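You operate a simulated robot arm through the tools that you are given. There is no shell and no other tool.

You run a simulated robot arm. Do the job below in one go: nothing can be reset, and whatever is moved stays where it is left.

TASK
Fit the rough slat in the centre pockets, clip it and sand it.
Fine: sand the rough patch off once the clip is on; the sanding block goes back where it lay. What is to be rubbed or washed off counts as gone when no trace of it is left.

It is judged by the outcome, as a careful person would: the job done as asked, and still so three seconds after it is handed in. It fails if anything else is knocked over, pushed out of place, dropped, spilled or broken.

THE ROBOT
A 7-joint arm with a two-finger parallel gripper on a trunk, on a base that drives. Base frame: it is fixed to the floor where the robot stands at the start and does not move with it; the origin is under the middle of the robot, x ahead of it, y to its left, z up. Readings come in m, degrees, newtons and seconds.
With the tool pointing down near the work surface it reaches from about 0.36 to 0.74 m from the robot's upright axis, wherever it stands. Its first joint turns from -143.0 to 143.0 degrees. Places, roughly: back slat clip [0.9, 3, 0.9]; centre slat clip [1, 2.9, 0.9]; centre slat pockets [0.8, 2.7, 0.8]; front slat clip [1, 2.8, 0.9]; new slat [1, 3.25, 0.25]; new slat (48x5x2 cm) [1.3, 3, 0.9]; sanding block [1, 3, 1]. Payload 3 kg.
The TCP is the grasp point between the finger pads, 0.03 m short of the fingertips. In the tool frame z runs along the fingers and y along their closing line. Largest opening 0.11 m; finger width 0.02, thickness 0.01; the body of the gripper, 0.048 by 0.112 m, starts 0.055 m behind the TCP.
Orientation is that of the tool frame in the base frame, as a unit quaternion [x, y, z, w]. With the fingers straight down and closing along the base's y, the tool's x points along the base's -x, its y along +y and its z along -z.

THE INTERFACE
- The arm moves only by the tool arm_command. Its argument "motion" is a list of rows, each a list of 7 numbers: the shift along the base's x, y, z in units of 50 mm (1.0 is 50 mm), then the turn, a rotation vector about the base's x, y, z in units of 6 degrees (1.0 is 6 degrees), then the gripper command, from -1 (shut) to 1 (fully open), values between in proportion. In form: [[tx, ty, tz, ax, ay, az, claw], ...]. A call has 1 to 20 rows; each row shifts and turns the commanded pose from where the row before left it. A call with a number of a shift or a turn outside -1 to 1 is refused whole. Each row takes 0.2 s and may step no farther than 0.05 m and 8.6 degrees from the row before; otherwise, or with a gripper value out of range, the whole call is refused. A pose out of reach is approached as far as the arm can. The call stops where the force on the tool passes 50 N (or 10 N more than at its start, if that is more) or the arm is blocked; 0.2 s more then pass. Each finger travels about 0.108 m/s and halts on what it meets, pressing with about 23 N; the grip force reading is that of the motor and also rises with nothing between the fingers. The clock runs only during rows and for 0.2 s after the last one: add rows that do not move to give the fingers time. The reply holds the time, the measured pose of the TCP, the force on the tool along the base axes, the opening and the grip force, in the units named above and with some noise, with the torque about the TCP (base axes, N m) and any sound that the robot's microphone picked up.
- Cameras (640 x 400 px; columns grow to the right, rows downward): "scene" is now at [0.1641, -0.01, 1.7128]; the picture's right is [-0.11, -0.99, 0.00], its down [-0.65, 0.07, -0.76] and it looks along [0.75, -0.08, -0.65] (base axes); focal length 276 px, centre (320, 200). "wrist" rides on the gripper at [0.072, 0.017, -0.103] in the tool frame; the picture's right is [-0.23, 0.97, 0.00], its down [-0.76, -0.18, -0.62] and it looks along [-0.61, -0.14, 0.78] (tool axes); focal length 222 px, centre (320, 200). There is no depth. A picture from a camera that has moved, and an enlarged one, comes with that camera's place and axes in the base frame and with its lens.
- get_image(camera): a new picture of that camera. It takes no simulated time.
- slide_trunk(by): slides the trunk up (or, below 0, down) by that many m; the arm and the scene camera ride with it, the base frame stays. It gives what a move gives, with no picture.
- drive_base(legs): drives the robot by 1 to 6 legs, each [ahead, left, turn to the left] in m, m and degrees, along the robot's own axes; the way and the turn of a leg run together, so that a leg with both is an arc; at most 1.5 m and 180 degrees a leg. The arm and the cameras ride along, it lands a little off, and it stops where it bumps. It gives what a move gives.
- head_to(pan, tilt): turns the head with the scene camera to pan (to the left, within 86 degrees either way) and tilt (down, from -29 to 69), counted from straight ahead of the robot. It gives what a move gives.
- inspect(camera, box): a new picture of the part [left, top, right, bottom] of that camera's present view, enlarged. It takes no simulated time.
- sign_off(): hands the job in; it is judged then, once.

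Nothing tells you exact positions but the pictures and the camera data. Unless the task says otherwise, let go and move clear before handing in.

The tools are called as a command line: name --pt "numbers of a row" for each row, then --argument value for the rest, lists and objects as JSON in quotes. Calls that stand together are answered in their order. arm_command: Moves the arm, as the interface text tells. Its arguments: {"type":"object","properties":{"motion":{"type":"array","items":{"type":"array","items":{"type":"number"}}}},"required":["motion"]} The other tools are called the same way: slide_trunk (by) slides the trunk up or down; drive_base (legs) drives the base; head_to (pan, tilt) turns the head that bears the scene camera; get_image (camera) takes a picture; inspect (camera, box) takes an enlarged picture of a part of a camera's view; sign_off () hands the job in.

At the start:

```text
time_s: 0.0
position: [0.6109, 0.1712, 1.1547]
tcp_rot: [0.0, 1.0, -0.001, 0.0]
force: [-0.1, -0.1, 0.3]
torque: [-0.01, 0.04, 0.05]
width: 0.1101
grasp_force: 0.0
trunk travel left (down, up): [-0.825, 0.065]
robot x, y, heading: [-0.0014, 0.0004, 0.0]
head pan, tilt: [-6.2, 40.6]
```

scene: 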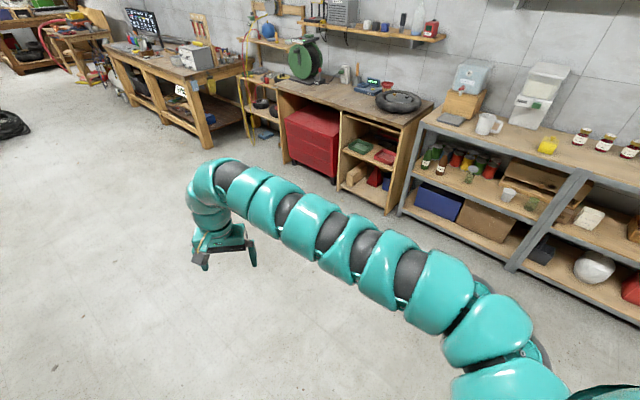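
wrist: 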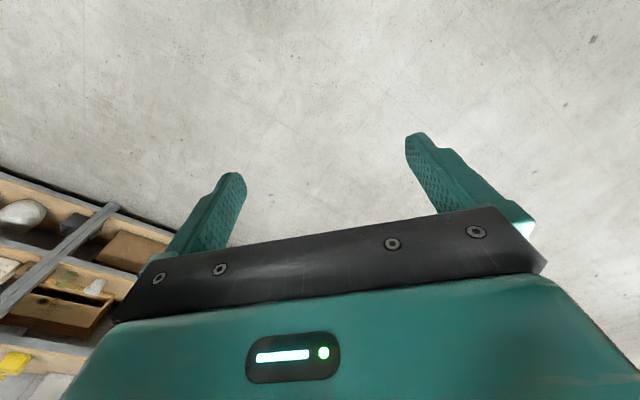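

I see a workshop with a line of benches and shelves. The work place should be to my left, near [1, 2.9, 0.9], so I turn the head that way before driving.

head_to --pan 60 --tilt 20

```text
time_s: 1.4
position: [0.6093, 0.1712, 1.1562]
tcp_rot: [-0.001, 1.0, 0.0, 0.0]
force: [-0.8, 0.3, -0.3]
torque: [0.03, -0.01, 0.01]
width: 0.11
grasp_force: 0.1
trunk travel left (down, up): [-0.825, 0.065]
robot x, y, heading: [-0.002, 0.0037, 0.1]
head pan, tilt: [60.0, 20.0]
```

get_image --camera "scene"

```text
taken
camera scene: at [0.1267, 0.0797, 1.7451], right [0.87, -0.5, 0.0], down [-0.17, -0.3, -0.94], along [0.47, 0.81, -0.34], focal length 276 px, centre (320, 200)
```

scene: 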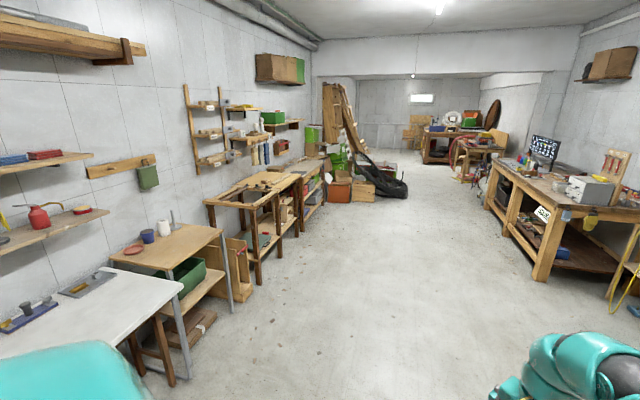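

The target place projects to the wooden bench with dark legs, left of the middle of the picture. I enlarge that part.

inspect --camera "scene" --box '[180, 80, 340, 290]'

inspect --camera "scene" --box '[200, 150, 320, 225]'

```text
1.90 times, centred on (260, 185) of scene
camera zoom: at [0.1267, 0.0797, 1.7451], right [0.87, -0.5, 0.0], down [-0.17, -0.3, -0.94], along [0.47, 0.81, -0.34], focal length 526 px, centre (434, 229)
```

zoom: 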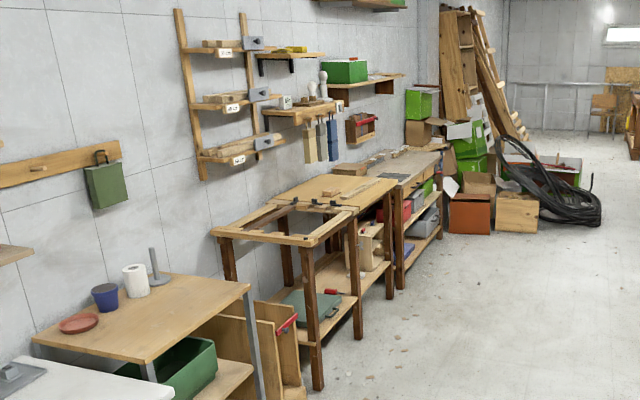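

```text
5.33 times, centred on (260, 188) of scene
camera zoom: at [0.1267, 0.0797, 1.7451], right [0.87, -0.5, 0.0], down [-0.17, -0.3, -0.94], along [0.47, 0.81, -0.34], focal length 1474 px, centre (640, 267)
```

zoom: 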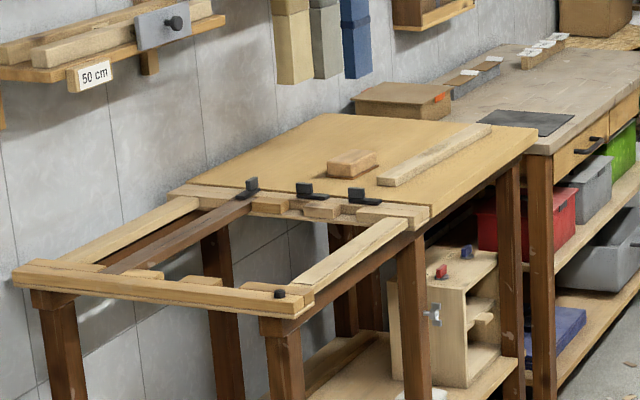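

The bench stands at 45° to my frame: an open frame with rails and black clips, then a board with the pale slat and the sanding block. I drive to a spot about 0.85 m in front of it, facing it, to look closely.

drive_base --legs '[[0, 0, 50], [1.24, 0, 0], [1.24, 0, 0], [0, 0, 85]]'

head_to --pan 0 --tilt 42

get_image --camera "scene"

```text
time_s: 19.4
position: [1.0498, 2.214, 1.1548]
tcp_rot: [0.924, -0.381, 0.0, 0.0]
force: [-0.1, 0.0, -0.3]
torque: [0.0, 0.02, -0.01]
width: 0.1099
grasp_force: 0.1
trunk travel left (down, up): [-0.825, 0.065]
robot x, y, heading: [1.6071, 1.9035, 135.3]
head pan, tilt: [60.0, 20.0]
```

```text
time_s: 20.7
position: [1.0505, 2.2137, 1.1543]
tcp_rot: [0.925, -0.381, 0.0, 0.0]
force: [-0.6, -0.1, -0.5]
torque: [-0.02, 0.0, -0.01]
width: 0.11
grasp_force: 0.0
trunk travel left (down, up): [-0.825, 0.065]
robot x, y, heading: [1.6057, 1.9069, 135.5]
head pan, tilt: [0.0, 42.0]
```

```text
taken
camera scene: at [1.4876, 2.0205, 1.7107], right [0.7, 0.71, 0.0], down [0.48, -0.47, -0.74], along [-0.53, 0.52, -0.67], focal length 276 px, centre (320, 200)
```

scene: 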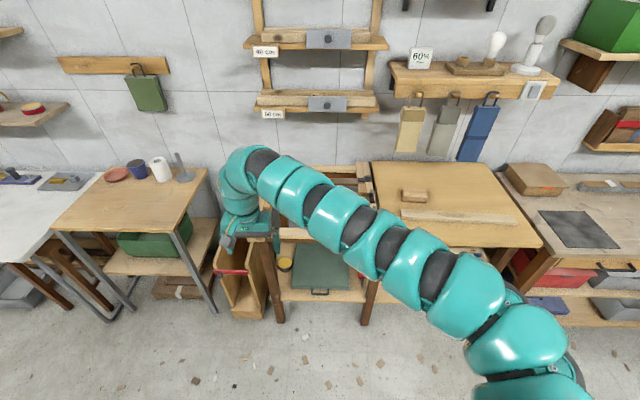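

The arm hides the frame from the head camera. I check the wrist camera and enlarge the visible board part.

get_image --camera "wrist"

inspect --camera "scene" --box '[350, 140, 560, 270]'

inspect --camera "scene" --box '[230, 20, 400, 130]'

inspect --camera "scene" --box '[200, 210, 400, 335]'

```text
taken
camera wrist: at [1.0901, 2.1508, 1.2578], right [-0.85, -0.53, 0.0], down [-0.42, 0.66, 0.62], along [-0.33, 0.53, -0.78], focal length 222 px, centre (320, 200)
```

wrist: 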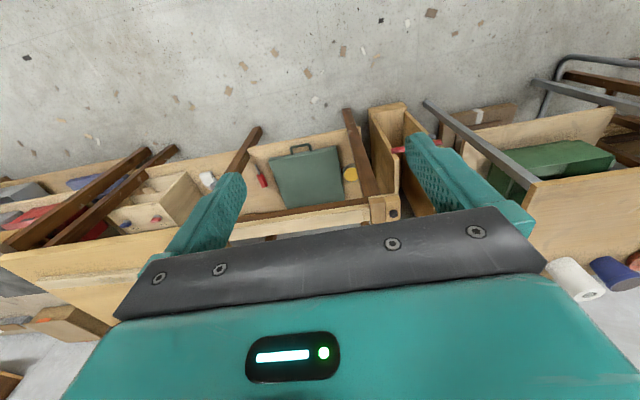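

```text
3.05 times, centred on (455, 205) of scene
camera zoom: at [1.4876, 2.0205, 1.7107], right [0.7, 0.71, 0.0], down [0.48, -0.47, -0.74], along [-0.53, 0.52, -0.67], focal length 842 px, centre (-91, 185)
```

zoom: 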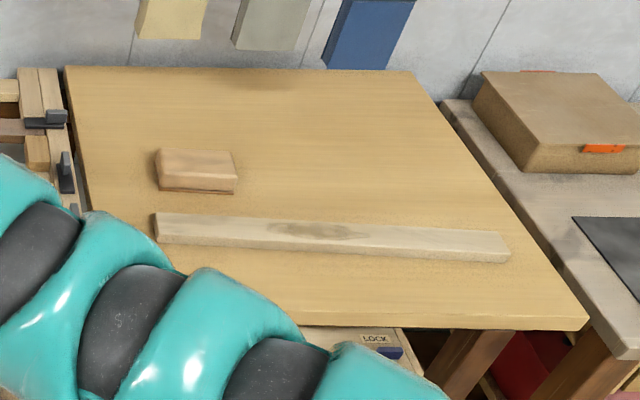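

```text
3.64 times, centred on (315, 75) of scene
camera zoom: at [1.4876, 2.0205, 1.7107], right [0.7, 0.71, 0.0], down [0.48, -0.47, -0.74], along [-0.53, 0.52, -0.67], focal length 1005 px, centre (338, 654)
```

zoom: 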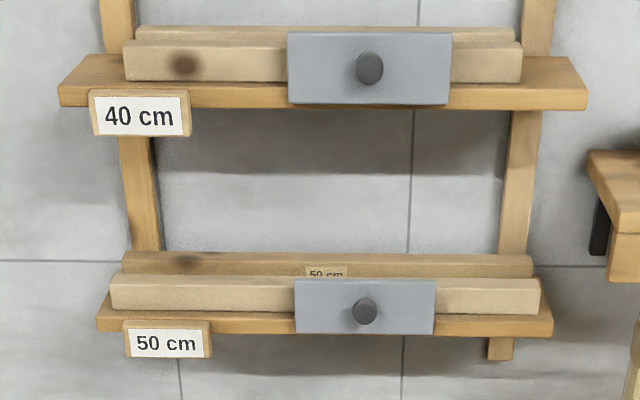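

```text
3.20 times, centred on (300, 272) of scene
camera zoom: at [1.4876, 2.0205, 1.7107], right [0.7, 0.71, 0.0], down [0.48, -0.47, -0.74], along [-0.53, 0.52, -0.67], focal length 885 px, centre (384, -32)
```

zoom: 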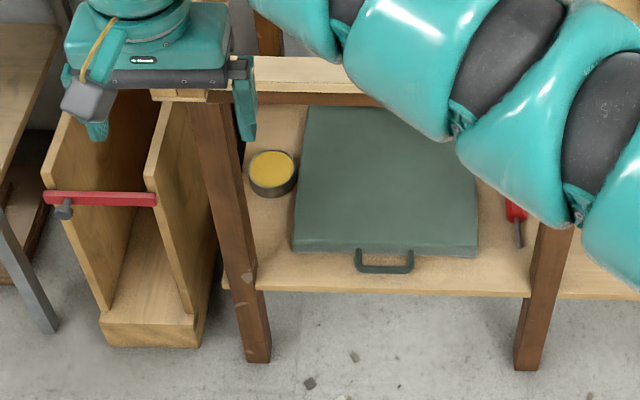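

The rough slat (with a grey patch) lies on the board turned about 5° from the bench line, centre near (1.32, 3.00); the sanding block lies near (1.11, 2.98). I drive nearer so that the wrist camera looks at the frame and clips.

drive_base --legs '[[0.42, -0.17, 0]]'

get_image --camera "wrist"

get_image --camera "scene"

```text
time_s: 23.5
position: [0.872, 2.6297, 1.1549]
tcp_rot: [0.925, -0.379, 0.0, 0.001]
force: [-0.7, 0.2, -0.2]
torque: [-0.03, 0.01, -0.01]
width: 0.1099
grasp_force: 0.0
trunk travel left (down, up): [-0.825, 0.065]
robot x, y, heading: [1.4307, 2.3225, 135.3]
head pan, tilt: [0.0, 42.0]
```

```text
taken
camera wrist: at [0.9114, 2.5682, 1.2576], right [-0.85, -0.53, 0.0], down [-0.42, 0.66, 0.62], along [-0.33, 0.53, -0.78], focal length 222 px, centre (320, 200)
```

wrist: 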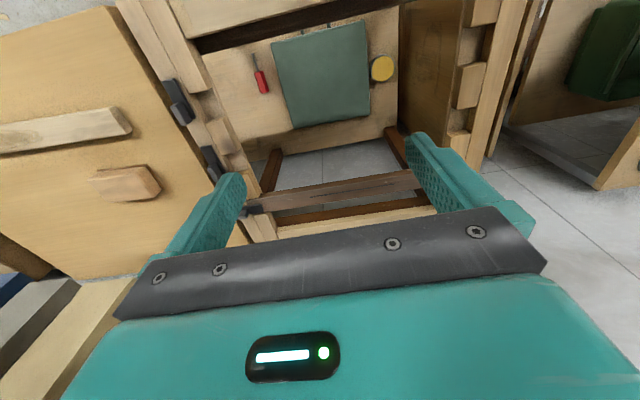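

```text
taken
camera scene: at [1.3091, 2.4389, 1.7106], right [0.7, 0.71, 0.0], down [0.48, -0.47, -0.74], along [-0.53, 0.52, -0.67], focal length 276 px, centre (320, 200)
```

scene: 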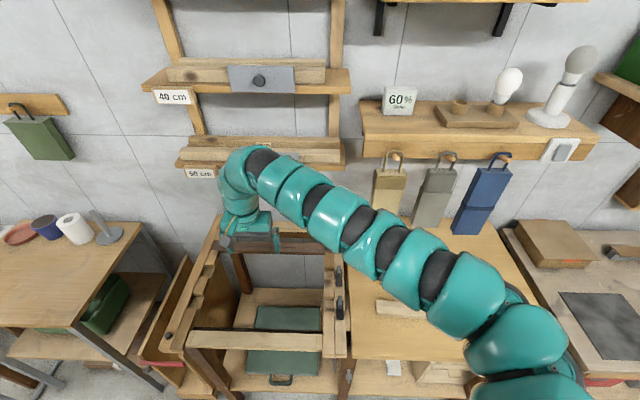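

inspect --camera "scene" --box '[150, 210, 370, 400]'

inspect --camera "wrist" --box '[100, 0, 320, 240]'

inspect --camera "wrist" --box '[370, 0, 560, 180]'

inspect --camera "scene" --box '[300, 230, 370, 370]'

```text
2.11 times, centred on (260, 305) of scene
camera zoom: at [1.3091, 2.4389, 1.7106], right [0.7, 0.71, 0.0], down [0.48, -0.47, -0.74], along [-0.53, 0.52, -0.67], focal length 582 px, centre (446, -21)
```

zoom: 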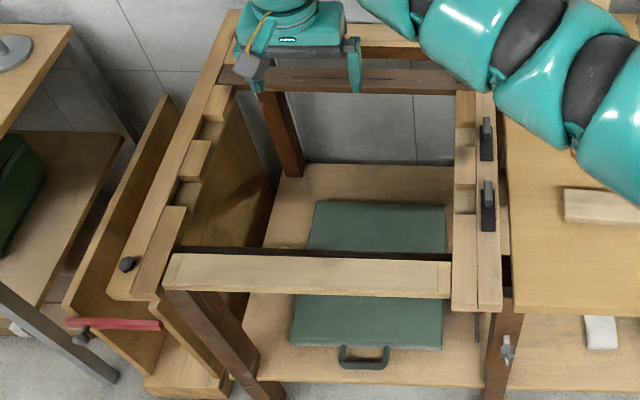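

```text
1.67 times, centred on (210, 120) of wrist
camera zoom: at [0.9114, 2.5682, 1.2576], right [-0.85, -0.53, 0.0], down [-0.42, 0.66, 0.62], along [-0.33, 0.53, -0.78], focal length 370 px, centre (503, 333)
```

zoom: 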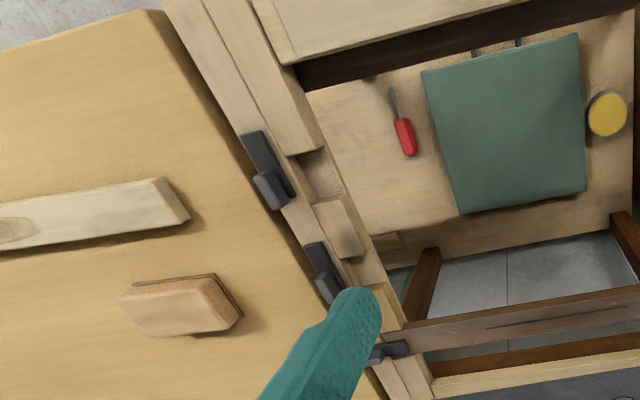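

```text
2.22 times, centred on (465, 90) of wrist
camera zoom: at [0.9114, 2.5682, 1.2576], right [-0.85, -0.53, 0.0], down [-0.42, 0.66, 0.62], along [-0.33, 0.53, -0.78], focal length 494 px, centre (-2, 444)
```

zoom: 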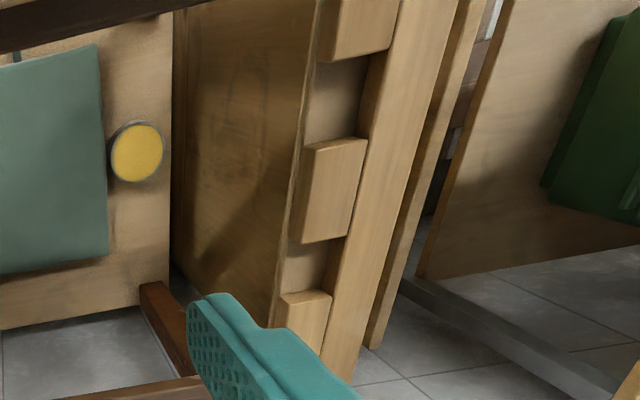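

```text
2.86 times, centred on (335, 300) of scene
camera zoom: at [1.3091, 2.4389, 1.7106], right [0.7, 0.71, 0.0], down [0.48, -0.47, -0.74], along [-0.53, 0.52, -0.67], focal length 790 px, centre (277, -86)
```

zoom: 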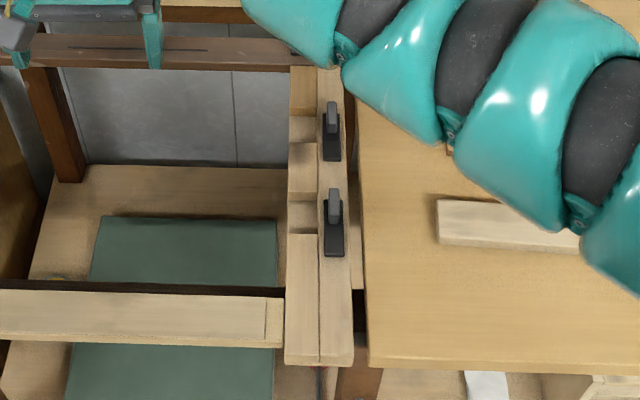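

The centre and front pockets are empty with their clips lying along the rail; the back slat is in place with its clip turned across its end, so the clips are turn-buttons. I shift the wrist camera over the right rail to see the centre clip and pockets well.

arm_command --pt "0.95 0 0 0 0 0 1" --pt "0.95 0 0 0 0 0 1" --pt "0.95 0 0 0 0 0 1" --pt "0.95 0 0 0 0 0 1" --pt "0 0 0 0 0 0 1"

get_image --camera "wrist"

inspect --camera "wrist" --box '[200, 0, 440, 200]'

inspect --camera "scene" --box '[140, 200, 360, 370]'

```text
time_s: 24.7
position: [0.8725, 2.6307, 1.1537]
tcp_rot: [0.925, -0.38, 0.0, 0.0]
force: [-0.5, 0.8, -0.2]
torque: [0.03, 0.02, 0.0]
width: 0.11
grasp_force: 0.1
out of reach, approached as far as the arm can: row 1, 2, 3, 4
trunk travel left (down, up): [-0.825, 0.065]
robot x, y, heading: [1.4269, 2.3229, 135.4]
head pan, tilt: [0.0, 42.0]
```

```text
taken
camera wrist: at [0.9117, 2.5675, 1.2579], right [-0.85, -0.53, 0.0], down [-0.42, 0.66, 0.62], along [-0.33, 0.53, -0.78], focal length 222 px, centre (320, 200)
```

wrist: 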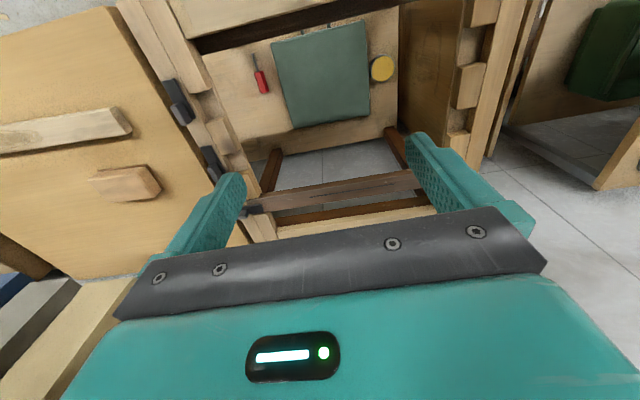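

```text
2.00 times, centred on (320, 100) of wrist
camera zoom: at [0.9117, 2.5675, 1.2579], right [-0.85, -0.53, 0.0], down [-0.42, 0.66, 0.62], along [-0.33, 0.53, -0.78], focal length 444 px, centre (320, 400)
```

zoom: 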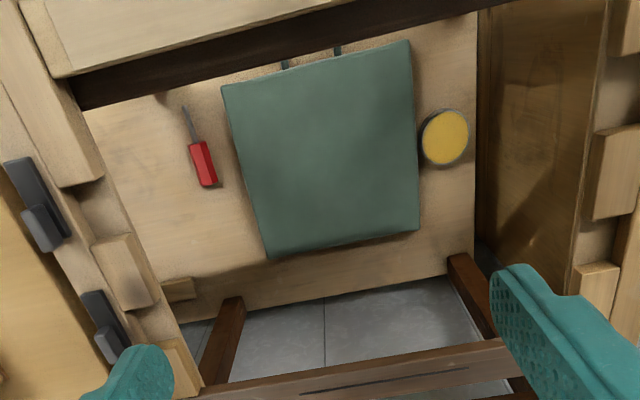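

```text
2.35 times, centred on (250, 285) of scene
camera zoom: at [1.3094, 2.438, 1.7107], right [0.7, 0.71, 0.0], down [0.48, -0.47, -0.74], along [-0.53, 0.52, -0.67], focal length 650 px, centre (485, 0)
```

zoom: 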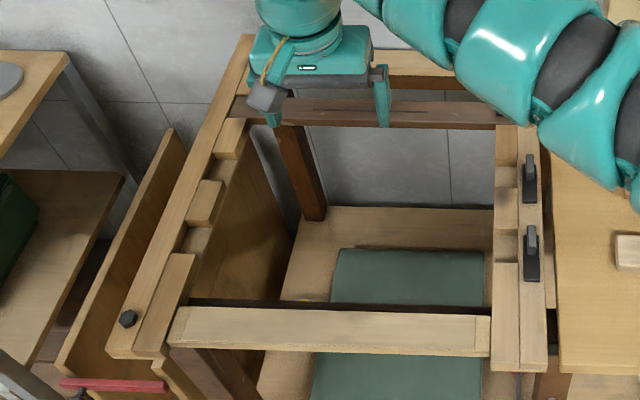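

The arm could not come inward at this height, so I lower the tool a little over the open frame and try again.

arm_command --pt "0 0 -1 0 0 0 1" --pt "0 0 -1 0 0 0 1" --pt "0.7 0 0 0 0 0 1" --pt "0.7 0 0 0 0 0 1" --pt "0.7 0 0 0 0 0 1" --pt "0 0 0 0 0 0 1"

```text
time_s: 26.1
position: [0.8926, 2.6392, 1.0406]
tcp_rot: [0.925, -0.379, 0.001, 0.0]
force: [0.0, -0.1, 0.4]
torque: [0.01, 0.0, 0.02]
width: 0.11
grasp_force: 0.0
out of reach, approached as far as the arm can: row 3, 4, 5
trunk travel left (down, up): [-0.825, 0.065]
robot x, y, heading: [1.4273, 2.3224, 135.6]
head pan, tilt: [0.0, 42.0]
```

arm_command --pt "0.5 0.5 0 0 0 0 1" --pt "0.5 0.5 0 0 0 0 1" --pt "0.5 0.5 0 0 0 0 1" --pt "0 0 0 0 0 0 1"

```text
time_s: 27.1
position: [0.9244, 2.7286, 1.0251]
tcp_rot: [0.925, -0.379, 0.002, 0.0]
force: [-1.1, 0.4, -0.3]
torque: [-0.01, 0.01, -0.04]
width: 0.11
grasp_force: 0.1
out of reach, approached as far as the arm can: row 1, 2, 3
trunk travel left (down, up): [-0.825, 0.065]
robot x, y, heading: [1.4249, 2.3218, 135.3]
head pan, tilt: [0.0, 42.0]
```

I look at how the arm is folded to understand what limits it.

head_to --pan -15 --tilt 69

get_image --camera "scene"

```text
time_s: 28.0
position: [0.9238, 2.7282, 1.0261]
tcp_rot: [0.925, -0.379, 0.002, 0.0]
force: [-0.6, -0.4, -0.1]
torque: [0.0, 0.01, 0.03]
width: 0.1098
grasp_force: 0.1
trunk travel left (down, up): [-0.825, 0.065]
robot x, y, heading: [1.4246, 2.3212, 135.5]
head pan, tilt: [-15.0, 68.8]
```

```text
taken
camera scene: at [1.3406, 2.4276, 1.6776], right [0.86, 0.51, 0.0], down [0.47, -0.8, -0.36], along [-0.18, 0.31, -0.93], focal length 276 px, centre (320, 200)
```

scene: 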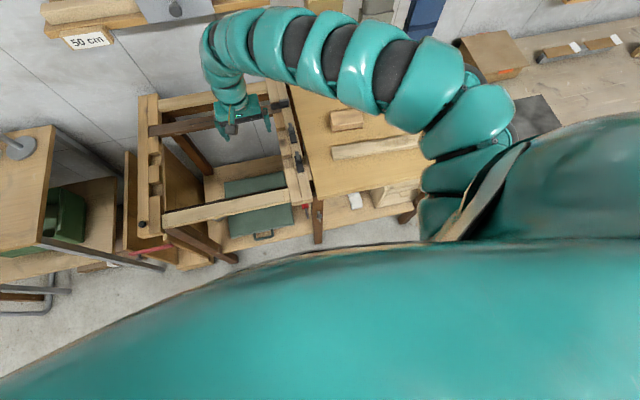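

The shoulder sits on my right and the arm bows out over the bench's right part. I test whether turning the tool (needed anyway to grip the slat across) frees the reach.

arm_command --pt "-0.5 -0.5 0 0 0 0 1" --pt "0 0 0 0 0 1 1" --pt "0 0 0 0 0 1 1" --pt "0 0 0 0 0 1 1" --pt "0 0 0 0 0 1 1" --pt "0 0 0 0 0 1 1" --pt "0 0 0 0 0 0 1"

arm_command --pt "0.5 -0.5 0 0 0 0 1" --pt "0.5 -0.5 0 0 0 0 1" --pt "0 0 0 0 0 0 1"

```text
time_s: 29.6
position: [0.8986, 2.7021, 1.0226]
tcp_rot: [0.992, -0.125, 0.001, 0.0]
force: [0.2, 0.5, 0.2]
torque: [-0.05, 0.01, -0.02]
width: 0.11
grasp_force: 0.1
trunk travel left (down, up): [-0.825, 0.065]
robot x, y, heading: [1.4223, 2.3232, 135.6]
head pan, tilt: [-15.0, 68.8]
```

```text
time_s: 30.4
position: [0.9123, 2.6624, 1.0068]
tcp_rot: [0.992, -0.127, 0.001, 0.0]
force: [0.0, -0.5, 0.5]
torque: [-0.01, 0.03, 0.02]
width: 0.11
grasp_force: 0.1
out of reach, approached as far as the arm can: row 1, 2
trunk travel left (down, up): [-0.825, 0.065]
robot x, y, heading: [1.4283, 2.3203, 135.5]
head pan, tilt: [-15.0, 68.8]
```

Lower tool height relative to the shoulder frees the reach, so I raise the trunk and try inward again.

slide_trunk --by 0.06

arm_command --pt "0 0 -1 0 0 0 1" --pt "0.5 -0.5 0 0 0 0 1" --pt "0.5 -0.5 0 0 0 0 1" --pt "0 0 0 0 0 0 1"

```text
time_s: 31.4
position: [0.9118, 2.6625, 1.067]
tcp_rot: [0.992, -0.127, 0.0, 0.0]
force: [0.2, 0.2, 0.2]
torque: [0.0, 0.0, -0.02]
width: 0.1101
grasp_force: 0.0
trunk travel left (down, up): [-0.885, 0.005]
robot x, y, heading: [1.4262, 2.3228, 135.6]
head pan, tilt: [-15.0, 68.8]
```

```text
time_s: 32.4
position: [0.9458, 2.6163, 1.0027]
tcp_rot: [0.992, -0.127, 0.001, 0.0]
force: [0.0, 0.3, 0.4]
torque: [-0.01, 0.02, 0.0]
width: 0.1101
grasp_force: 0.0
out of reach, approached as far as the arm can: row 3
trunk travel left (down, up): [-0.885, 0.005]
robot x, y, heading: [1.4313, 2.3219, 135.5]
head pan, tilt: [-15.0, 68.8]
```

get_image --camera "wrist"

head_to --pan 10 --tilt 50

get_image --camera "scene"

```text
taken
camera wrist: at [1.0106, 2.5822, 1.1053], right [-0.47, -0.89, 0.0], down [-0.69, 0.36, 0.62], along [-0.55, 0.29, -0.78], focal length 222 px, centre (320, 200)
```

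wrist: 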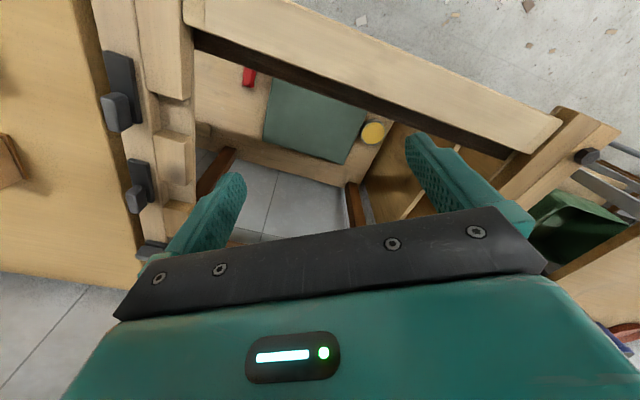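

```text
time_s: 33.3
position: [0.9446, 2.6162, 1.0015]
tcp_rot: [0.992, -0.127, 0.003, 0.001]
force: [-0.4, 0.2, -0.1]
torque: [0.02, 0.01, 0.02]
width: 0.1103
grasp_force: 0.1
trunk travel left (down, up): [-0.885, 0.005]
robot x, y, heading: [1.427, 2.3224, 135.4]
head pan, tilt: [10.0, 50.0]
```

```text
taken
camera scene: at [1.3058, 2.4233, 1.7594], right [0.57, 0.82, 0.0], down [0.63, -0.44, -0.64], along [-0.53, 0.37, -0.77], focal length 276 px, centre (320, 200)
```

scene: 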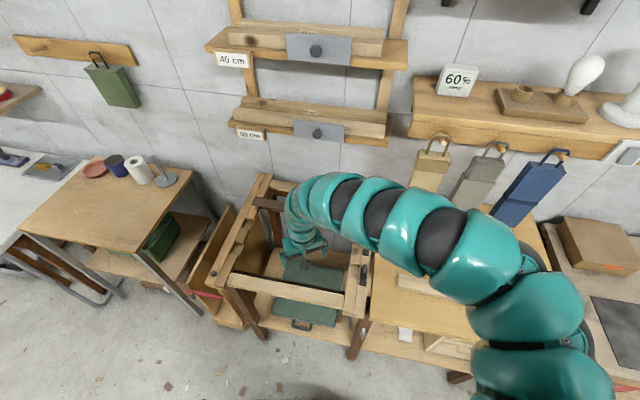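

inspect --camera "wrist" --box '[70, 20, 250, 270]'

inspect --camera "wrist" --box '[60, 120, 240, 270]'

```text
1.60 times, centred on (160, 145) of wrist
camera zoom: at [1.0099, 2.582, 1.105], right [-0.47, -0.89, 0.0], down [-0.7, 0.36, 0.62], along [-0.55, 0.29, -0.79], focal length 355 px, centre (576, 288)
```

zoom: 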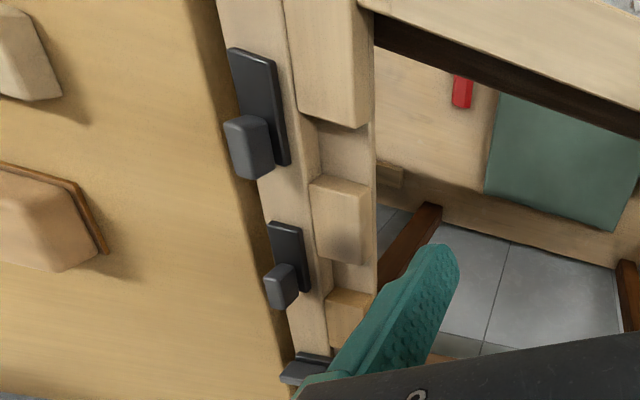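

```text
2.67 times, centred on (150, 195) of wrist
camera zoom: at [1.0099, 2.582, 1.105], right [-0.47, -0.89, 0.0], down [-0.7, 0.36, 0.62], along [-0.55, 0.29, -0.79], focal length 592 px, centre (773, 213)
```

zoom: 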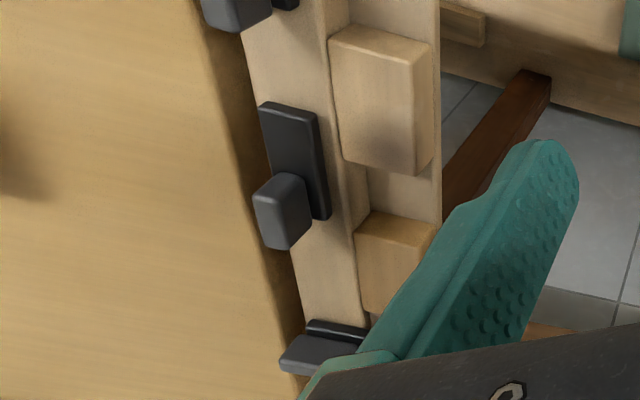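

inspect --camera "wrist" --box '[120, 110, 200, 160]'

inspect --camera "wrist" --box '[120, 150, 200, 200]'

inspect --camera "wrist" --box '[90, 200, 202, 270]'

```text
8.00 times, centred on (160, 135) of wrist
camera zoom: at [1.0099, 2.582, 1.105], right [-0.47, -0.89, 0.0], down [-0.7, 0.36, 0.62], along [-0.55, 0.29, -0.79], focal length 1777 px, centre (1600, 720)
```

zoom: 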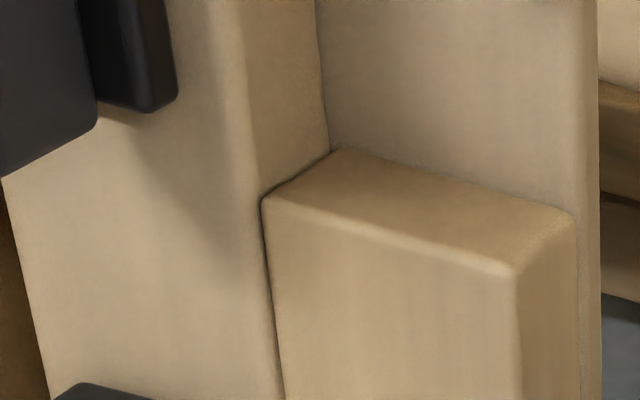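

```text
8.00 times, centred on (160, 175) of wrist
camera zoom: at [1.0099, 2.582, 1.105], right [-0.47, -0.89, 0.0], down [-0.7, 0.36, 0.62], along [-0.55, 0.29, -0.79], focal length 1777 px, centre (1600, 400)
```

zoom: 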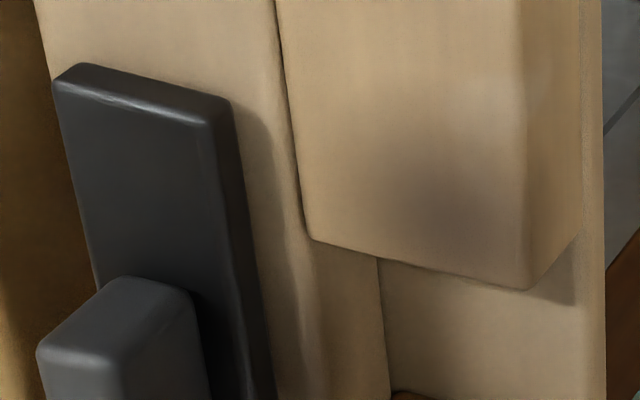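

```text
5.71 times, centred on (146, 235) of wrist
camera zoom: at [1.0099, 2.582, 1.105], right [-0.47, -0.89, 0.0], down [-0.7, 0.36, 0.62], along [-0.55, 0.29, -0.79], focal length 1269 px, centre (1314, 0)
```

zoom: 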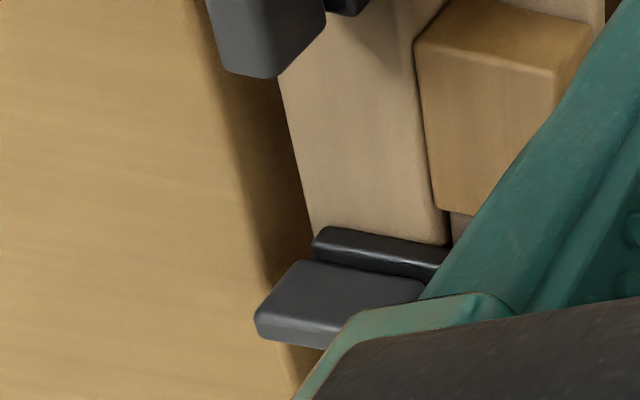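

The pocket geometry on the right rail is clear: the centre pocket there is at about (0.937, 2.849), about 5 cm wide, rail top near z 0.863. I now move the wrist camera to the left rail to measure its centre pocket.

arm_command --pt "-0.8 -0.6 0 0 0 0 1" --pt "-0.8 -0.6 0 0 0 0 1" --pt "-0.8 -0.6 0 0 0 0 1" --pt "-0.8 -0.6 0 0 0 0 1" --pt "-0.8 -0.6 0 0 0 0 1" --pt "0 0 0 0 0 0 1"

get_image --camera "wrist"

```text
time_s: 34.7
position: [0.8059, 2.502, 1.0045]
tcp_rot: [0.992, -0.127, 0.0, 0.001]
force: [1.1, 0.6, -0.6]
torque: [0.0, 0.02, -0.01]
width: 0.1099
grasp_force: 0.1
out of reach, approached as far as the arm can: row 4, 5
trunk travel left (down, up): [-0.885, 0.005]
robot x, y, heading: [1.4252, 2.3264, 135.3]
head pan, tilt: [10.0, 50.0]
```

```text
taken
camera wrist: at [0.8715, 2.467, 1.1081], right [-0.47, -0.88, 0.0], down [-0.69, 0.37, 0.62], along [-0.55, 0.29, -0.78], focal length 222 px, centre (320, 200)
```

wrist: 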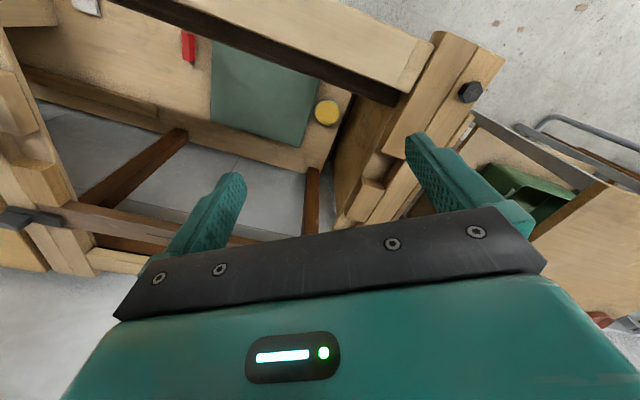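

inspect --camera "wrist" --box '[320, 110, 432, 180]'

inspect --camera "wrist" --box '[320, 160, 432, 230]'

inspect --camera "wrist" --box '[0, 170, 112, 240]'

```text
5.71 times, centred on (376, 145) of wrist
camera zoom: at [0.8715, 2.467, 1.1081], right [-0.47, -0.88, 0.0], down [-0.69, 0.37, 0.62], along [-0.55, 0.29, -0.78], focal length 1269 px, centre (0, 514)
```

zoom: 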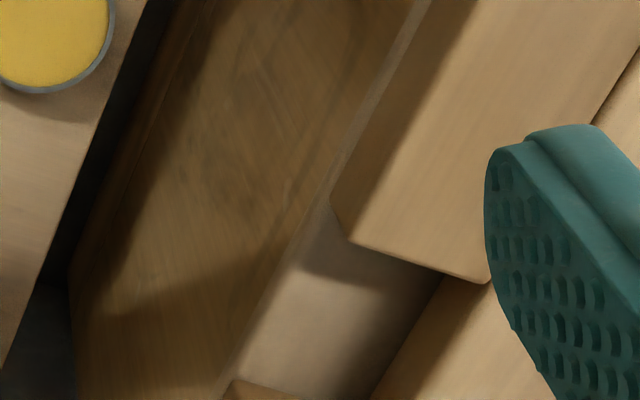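

```text
5.71 times, centred on (376, 195) of wrist
camera zoom: at [0.8715, 2.467, 1.1081], right [-0.47, -0.88, 0.0], down [-0.69, 0.37, 0.62], along [-0.55, 0.29, -0.78], focal length 1269 px, centre (0, 229)
```

zoom: 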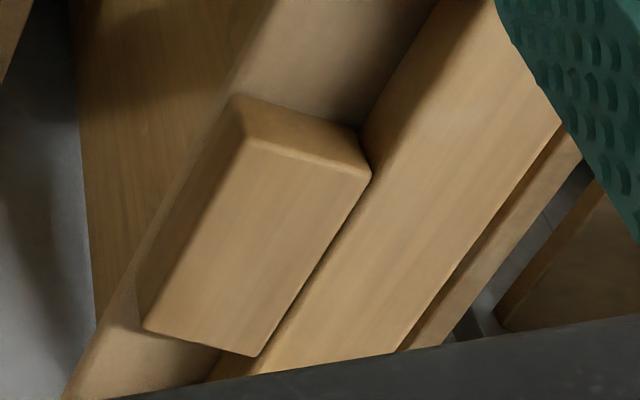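

```text
5.71 times, centred on (56, 205) of wrist
camera zoom: at [0.8715, 2.467, 1.1081], right [-0.47, -0.88, 0.0], down [-0.69, 0.37, 0.62], along [-0.55, 0.29, -0.78], focal length 1269 px, centre (1829, 171)
```

zoom: 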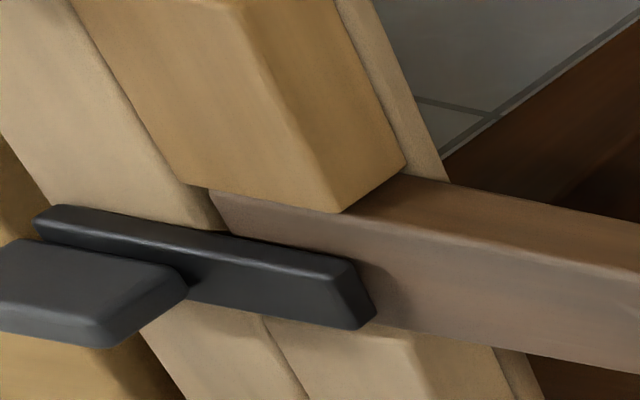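

The bench's long axis lies at about 43.6°, and the slat's final centre will be near (0.777, 2.702); the closed back clip shows how the centre clip must lie: turned 90°, its bar over the slat end. Now I drive right to pick up the rough slat.

drive_base --legs '[[0, -0.36, 0]]'

get_image --camera "wrist"

get_image --camera "scene"

```text
time_s: 37.0
position: [1.0578, 2.7557, 1.006]
tcp_rot: [0.992, -0.128, 0.001, 0.001]
force: [0.1, 0.0, 0.0]
torque: [-0.05, 0.0, 0.0]
width: 0.1101
grasp_force: 0.1
trunk travel left (down, up): [-0.885, 0.005]
robot x, y, heading: [1.6718, 2.577, 135.5]
head pan, tilt: [10.0, 50.0]
```

```text
taken
camera wrist: at [1.1231, 2.7221, 1.1085], right [-0.47, -0.88, 0.0], down [-0.69, 0.37, 0.62], along [-0.55, 0.29, -0.78], focal length 222 px, centre (320, 200)
```

wrist: 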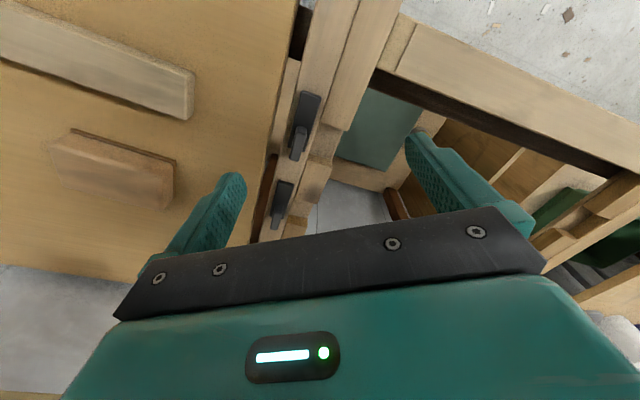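

```text
taken
camera scene: at [1.5571, 2.6779, 1.7595], right [0.57, 0.82, 0.0], down [0.63, -0.44, -0.64], along [-0.53, 0.37, -0.77], focal length 276 px, centre (320, 200)
```

scene: 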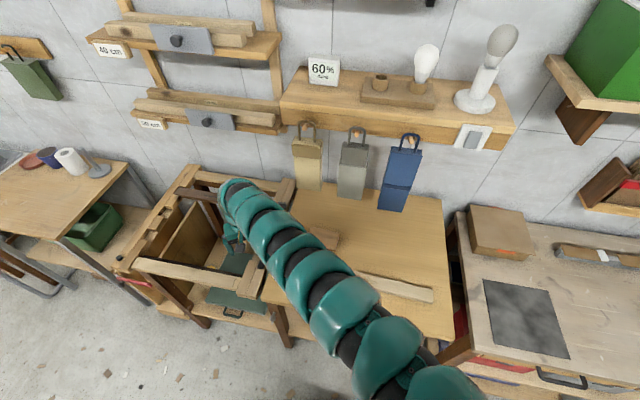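

inspect --camera "wrist" --box '[110, 30, 222, 100]'

inspect --camera "wrist" --box '[250, 80, 362, 150]'

inspect --camera "wrist" --box '[240, 150, 352, 220]'

inspect --camera "wrist" --box '[40, 100, 200, 200]'

```text
5.71 times, centred on (166, 65) of wrist
camera zoom: at [1.1231, 2.7221, 1.1085], right [-0.47, -0.88, 0.0], down [-0.69, 0.37, 0.62], along [-0.55, 0.29, -0.78], focal length 1269 px, centre (1200, 971)
```

zoom: 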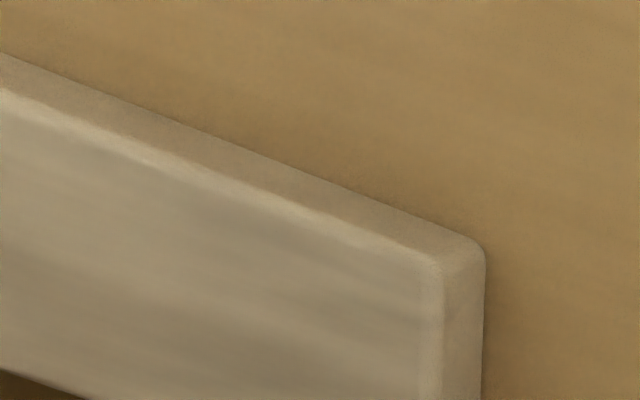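

```text
5.71 times, centred on (306, 115) of wrist
camera zoom: at [1.1231, 2.7221, 1.1085], right [-0.47, -0.88, 0.0], down [-0.69, 0.37, 0.62], along [-0.55, 0.29, -0.78], focal length 1269 px, centre (400, 686)
```

zoom: 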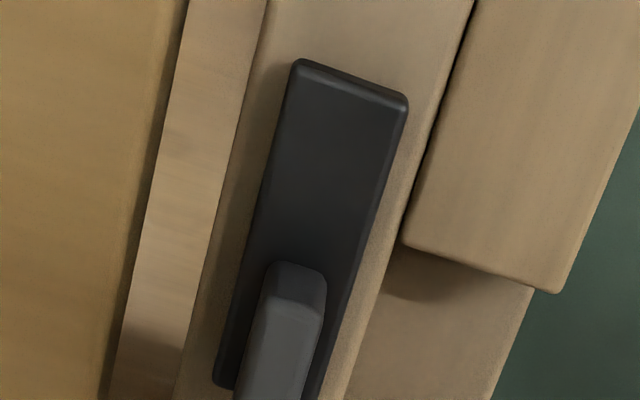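

```text
5.71 times, centred on (296, 185) of wrist
camera zoom: at [1.1231, 2.7221, 1.1085], right [-0.47, -0.88, 0.0], down [-0.69, 0.37, 0.62], along [-0.55, 0.29, -0.78], focal length 1269 px, centre (457, 286)
```

zoom: 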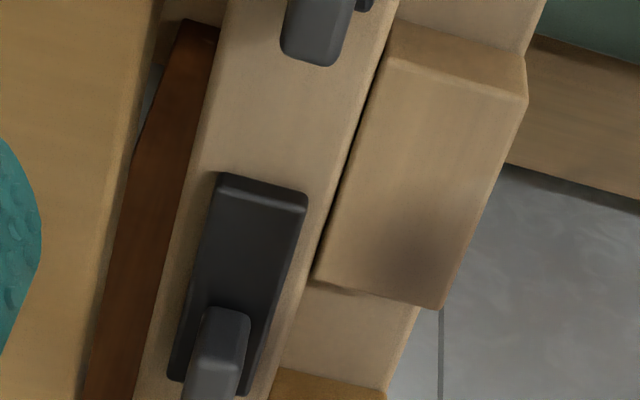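

```text
4.00 times, centred on (120, 150) of wrist
camera zoom: at [1.1231, 2.7221, 1.1085], right [-0.47, -0.88, 0.0], down [-0.69, 0.37, 0.62], along [-0.55, 0.29, -0.78], focal length 888 px, centre (1120, 400)
```

zoom: 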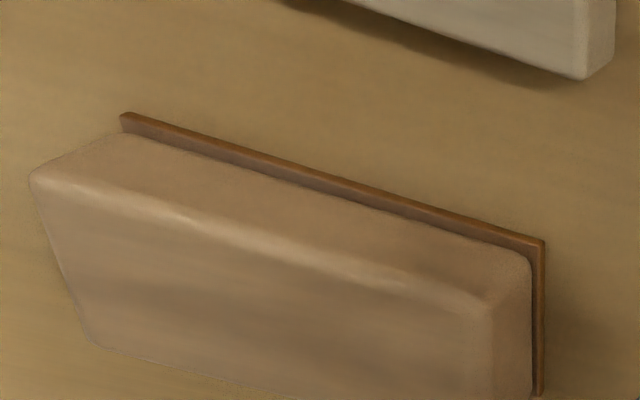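

Triangulating gives rail-block tops at z ≈ 0.859. The slat's centre is near (1.317, 3.014) with yaw about 40.5°. I move the open gripper above it and turn the tool so the fingers close across the slat.

arm_command --pt "0.518 0.516 0 0 0 0.92 1" --pt "0.518 0.516 0 0 0 0.92 1" --pt "0.518 0.516 0 0 0 0.92 1" --pt "0.518 0.516 0 0 0 0.92 1" --pt "0.518 0.516 0 0 0 0.92 1" --pt "0.518 0.516 0 0 0 0.92 1" --pt "0.518 0.516 0 0 0 0.92 1" --pt "0.518 0.516 0 0 0 0.92 1" --pt "0.518 0.516 0 0 0 0.92 1" --pt "0.518 0.516 0 0 0 0.92 1" --pt "0 0 0 0 0 0 1"

get_image --camera "wrist"

get_image --camera "scene"

```text
time_s: 39.4
position: [1.2713, 3.0312, 0.9814]
tcp_rot: [0.938, 0.346, 0.003, 0.002]
force: [0.2, -0.5, -0.3]
torque: [0.02, 0.01, 0.01]
width: 0.1102
grasp_force: 0.1
out of reach, approached as far as the arm can: row 6, 7, 8, 9, 10
trunk travel left (down, up): [-0.885, 0.005]
robot x, y, heading: [1.6807, 2.5792, 135.3]
head pan, tilt: [10.0, 50.0]
```

```text
taken
camera wrist: at [1.3365, 3.0651, 1.0841], right [0.46, -0.89, 0.0], down [-0.7, -0.36, 0.62], along [-0.55, -0.29, -0.79], focal length 222 px, centre (320, 200)
```

wrist: 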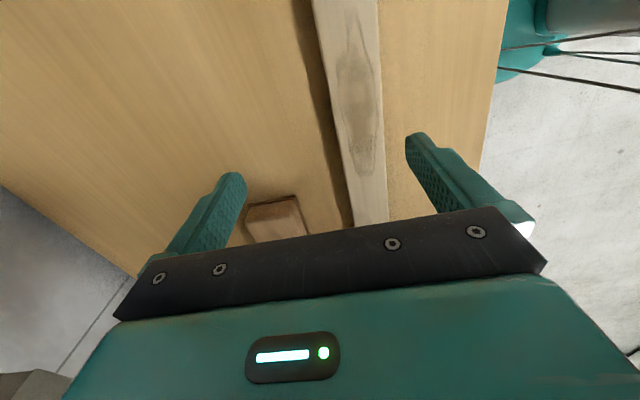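

```text
taken
camera scene: at [1.5556, 2.6762, 1.7595], right [0.57, 0.82, 0.0], down [0.63, -0.44, -0.64], along [-0.53, 0.37, -0.77], focal length 276 px, centre (320, 200)
```

scene: 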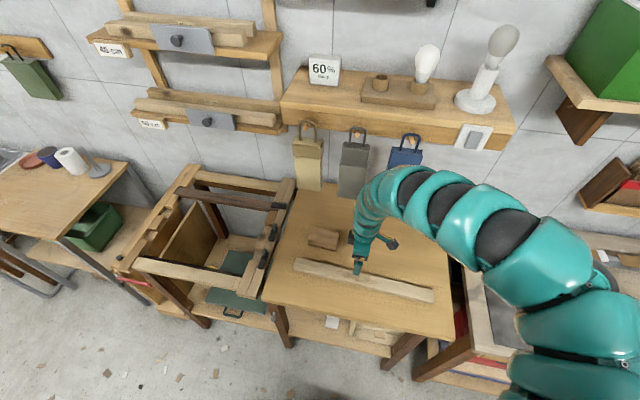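

The arm cannot come in that close at this height, so I back the base off a little and then centre the gripper over the slat.

drive_base --legs '[[-0.09, 0, 0]]'

```text
time_s: 40.5
position: [1.3357, 2.9671, 0.9815]
tcp_rot: [0.938, 0.346, 0.003, 0.001]
force: [0.2, -0.4, 0.1]
torque: [0.0, 0.01, 0.02]
width: 0.1101
grasp_force: 0.1
trunk travel left (down, up): [-0.885, 0.005]
robot x, y, heading: [1.7421, 2.5177, 135.4]
head pan, tilt: [10.0, 50.0]
```

arm_command --pt "-0.21 0.51 0 0 0 0 1" --pt "-0.21 0.51 0 0 0 0 1" --pt "0 0 0 0 0 0 1"

get_image --camera "wrist"

get_image --camera "scene"

```text
time_s: 41.3
position: [1.3137, 3.019, 0.9796]
tcp_rot: [0.938, 0.346, 0.003, 0.002]
force: [0.6, 0.1, 1.4]
torque: [0.0, 0.01, -0.03]
width: 0.1101
grasp_force: 0.2
trunk travel left (down, up): [-0.885, 0.005]
robot x, y, heading: [1.7368, 2.5138, 135.4]
head pan, tilt: [10.0, 50.0]
```

```text
taken
camera wrist: at [1.3794, 3.0537, 1.0838], right [0.46, -0.89, 0.0], down [-0.7, -0.36, 0.62], along [-0.55, -0.29, -0.79], focal length 222 px, centre (320, 200)
```

wrist: 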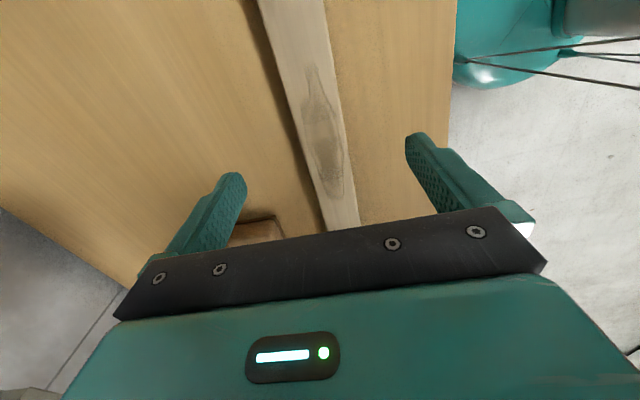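

```text
taken
camera scene: at [1.6198, 2.6143, 1.7595], right [0.57, 0.82, 0.0], down [0.63, -0.44, -0.64], along [-0.53, 0.37, -0.77], focal length 276 px, centre (320, 200)
```

scene: 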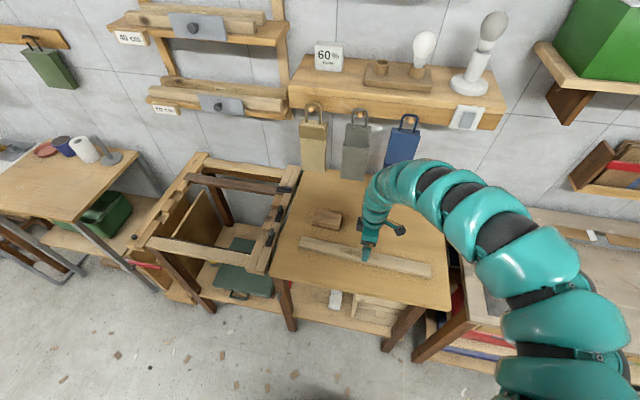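

The gripper is centred over the slat. I go down in stages, watching force for the board.

arm_command --pt "0 0 -0.5 0 0 0 1" --pt "0 0 -0.5 0 0 0 1" --pt "0 0 -0.4 0 0 0 1" --pt "0 0 0 0 0 0 1"

get_image --camera "wrist"

```text
time_s: 42.3
position: [1.3135, 3.0189, 0.9111]
tcp_rot: [0.938, 0.346, 0.003, 0.002]
force: [-0.2, 0.1, 0.5]
torque: [0.01, 0.02, 0.03]
width: 0.1098
grasp_force: 0.0
trunk travel left (down, up): [-0.885, 0.005]
robot x, y, heading: [1.7437, 2.5151, 135.5]
head pan, tilt: [10.0, 50.0]
```

```text
taken
camera wrist: at [1.3793, 3.0537, 1.0138], right [0.46, -0.89, 0.0], down [-0.7, -0.36, 0.62], along [-0.55, -0.29, -0.78], focal length 222 px, centre (320, 200)
```

wrist: 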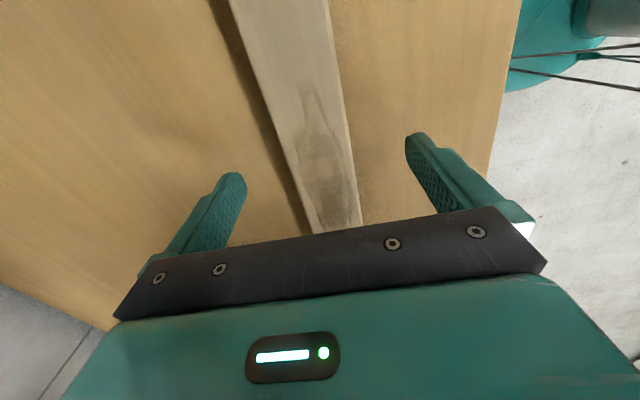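

arm_command --pt "0 0 -0.08 0 0 0 1" --pt "0 0 -0.08 0 0 0 1" --pt "0 0 -0.08 0 0 0 1" --pt "0 0 0 0 0 0 1"

```text
time_s: 43.3
position: [1.3139, 3.019, 0.8979]
tcp_rot: [0.938, 0.347, 0.002, 0.001]
force: [0.1, -0.6, 0.9]
torque: [0.01, 0.03, 0.01]
width: 0.1103
grasp_force: 0.1
trunk travel left (down, up): [-0.885, 0.005]
robot x, y, heading: [1.7374, 2.513, 135.1]
head pan, tilt: [10.0, 50.0]
```

arm_command --pt "0 0 -0.05 0 0 0 1" --pt "0 0 -0.05 0 0 0 1" --pt "0 0 0 0 0 0 1"

```text
time_s: 44.1
position: [1.3146, 3.0197, 0.8949]
tcp_rot: [0.938, 0.346, 0.002, 0.002]
force: [0.8, 0.7, -0.4]
torque: [0.0, 0.02, 0.02]
width: 0.11
grasp_force: 0.1
trunk travel left (down, up): [-0.885, 0.005]
robot x, y, heading: [1.7379, 2.5157, 135.4]
head pan, tilt: [10.0, 50.0]
```

arm_command --pt "0 0 -0.04 0 0 0 1" --pt "0 0 -0.03 0 0 0 1" --pt "0 0 0 0 0 0 1"

```text
time_s: 44.9
position: [1.3128, 3.0197, 0.8906]
tcp_rot: [0.938, 0.347, 0.003, 0.001]
force: [-1.1, 0.2, 0.7]
torque: [0.03, 0.08, -0.03]
width: 0.11
grasp_force: 0.0
trunk travel left (down, up): [-0.885, 0.005]
robot x, y, heading: [1.7412, 2.514, 135.3]
head pan, tilt: [10.0, 50.0]
```

arm_command --pt "0 0 -0.03 0 0 0 1" --pt "0 0 -0.03 0 0 0 1" --pt "0 0 0 0 0 0 1"

```text
time_s: 45.7
position: [1.3137, 3.019, 0.8905]
tcp_rot: [0.938, 0.347, 0.001, 0.0]
force: [-4.0, 3.7, 28.8]
torque: [-0.92, -0.46, 0.08]
width: 0.1095
grasp_force: 0.0
trunk travel left (down, up): [-0.885, 0.005]
robot x, y, heading: [1.7427, 2.5204, 135.1]
head pan, tilt: [10.0, 50.0]
```

The board top is at z = 0.860, so the slat top is at 0.880. I lift a few mm and close on the slat.

arm_command --pt "0 0 0.12 0 0 0 1" --pt "0 0 0 0 0 0 0.3" --pt "0 0 0 0 0 0 0.0" --pt "0 0 0 0 0 0 -0.3" --pt "0 0 0 0 0 0 -1" --pt "0 0 0 0 0 0 -1" --pt "0 0 0 0 0 0 -1"

get_image --camera "wrist"

```text
time_s: 47.3
position: [1.3134, 3.0201, 0.8932]
tcp_rot: [0.938, 0.346, 0.003, 0.002]
force: [0.0, -0.5, -0.5]
torque: [-0.02, -0.04, -0.01]
width: 0.0448
grasp_force: 22.8
trunk travel left (down, up): [-0.885, 0.005]
robot x, y, heading: [1.7409, 2.5127, 135.4]
head pan, tilt: [10.0, 50.0]
```

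```text
taken
camera wrist: at [1.3794, 3.0542, 0.9965], right [0.46, -0.89, 0.0], down [-0.7, -0.36, 0.62], along [-0.55, -0.29, -0.78], focal length 222 px, centre (320, 200)
```

wrist: 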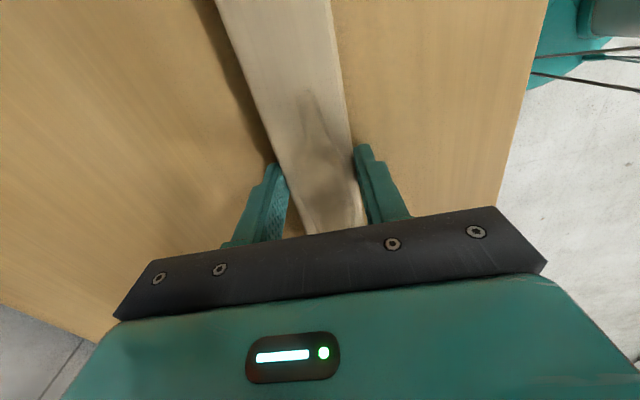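

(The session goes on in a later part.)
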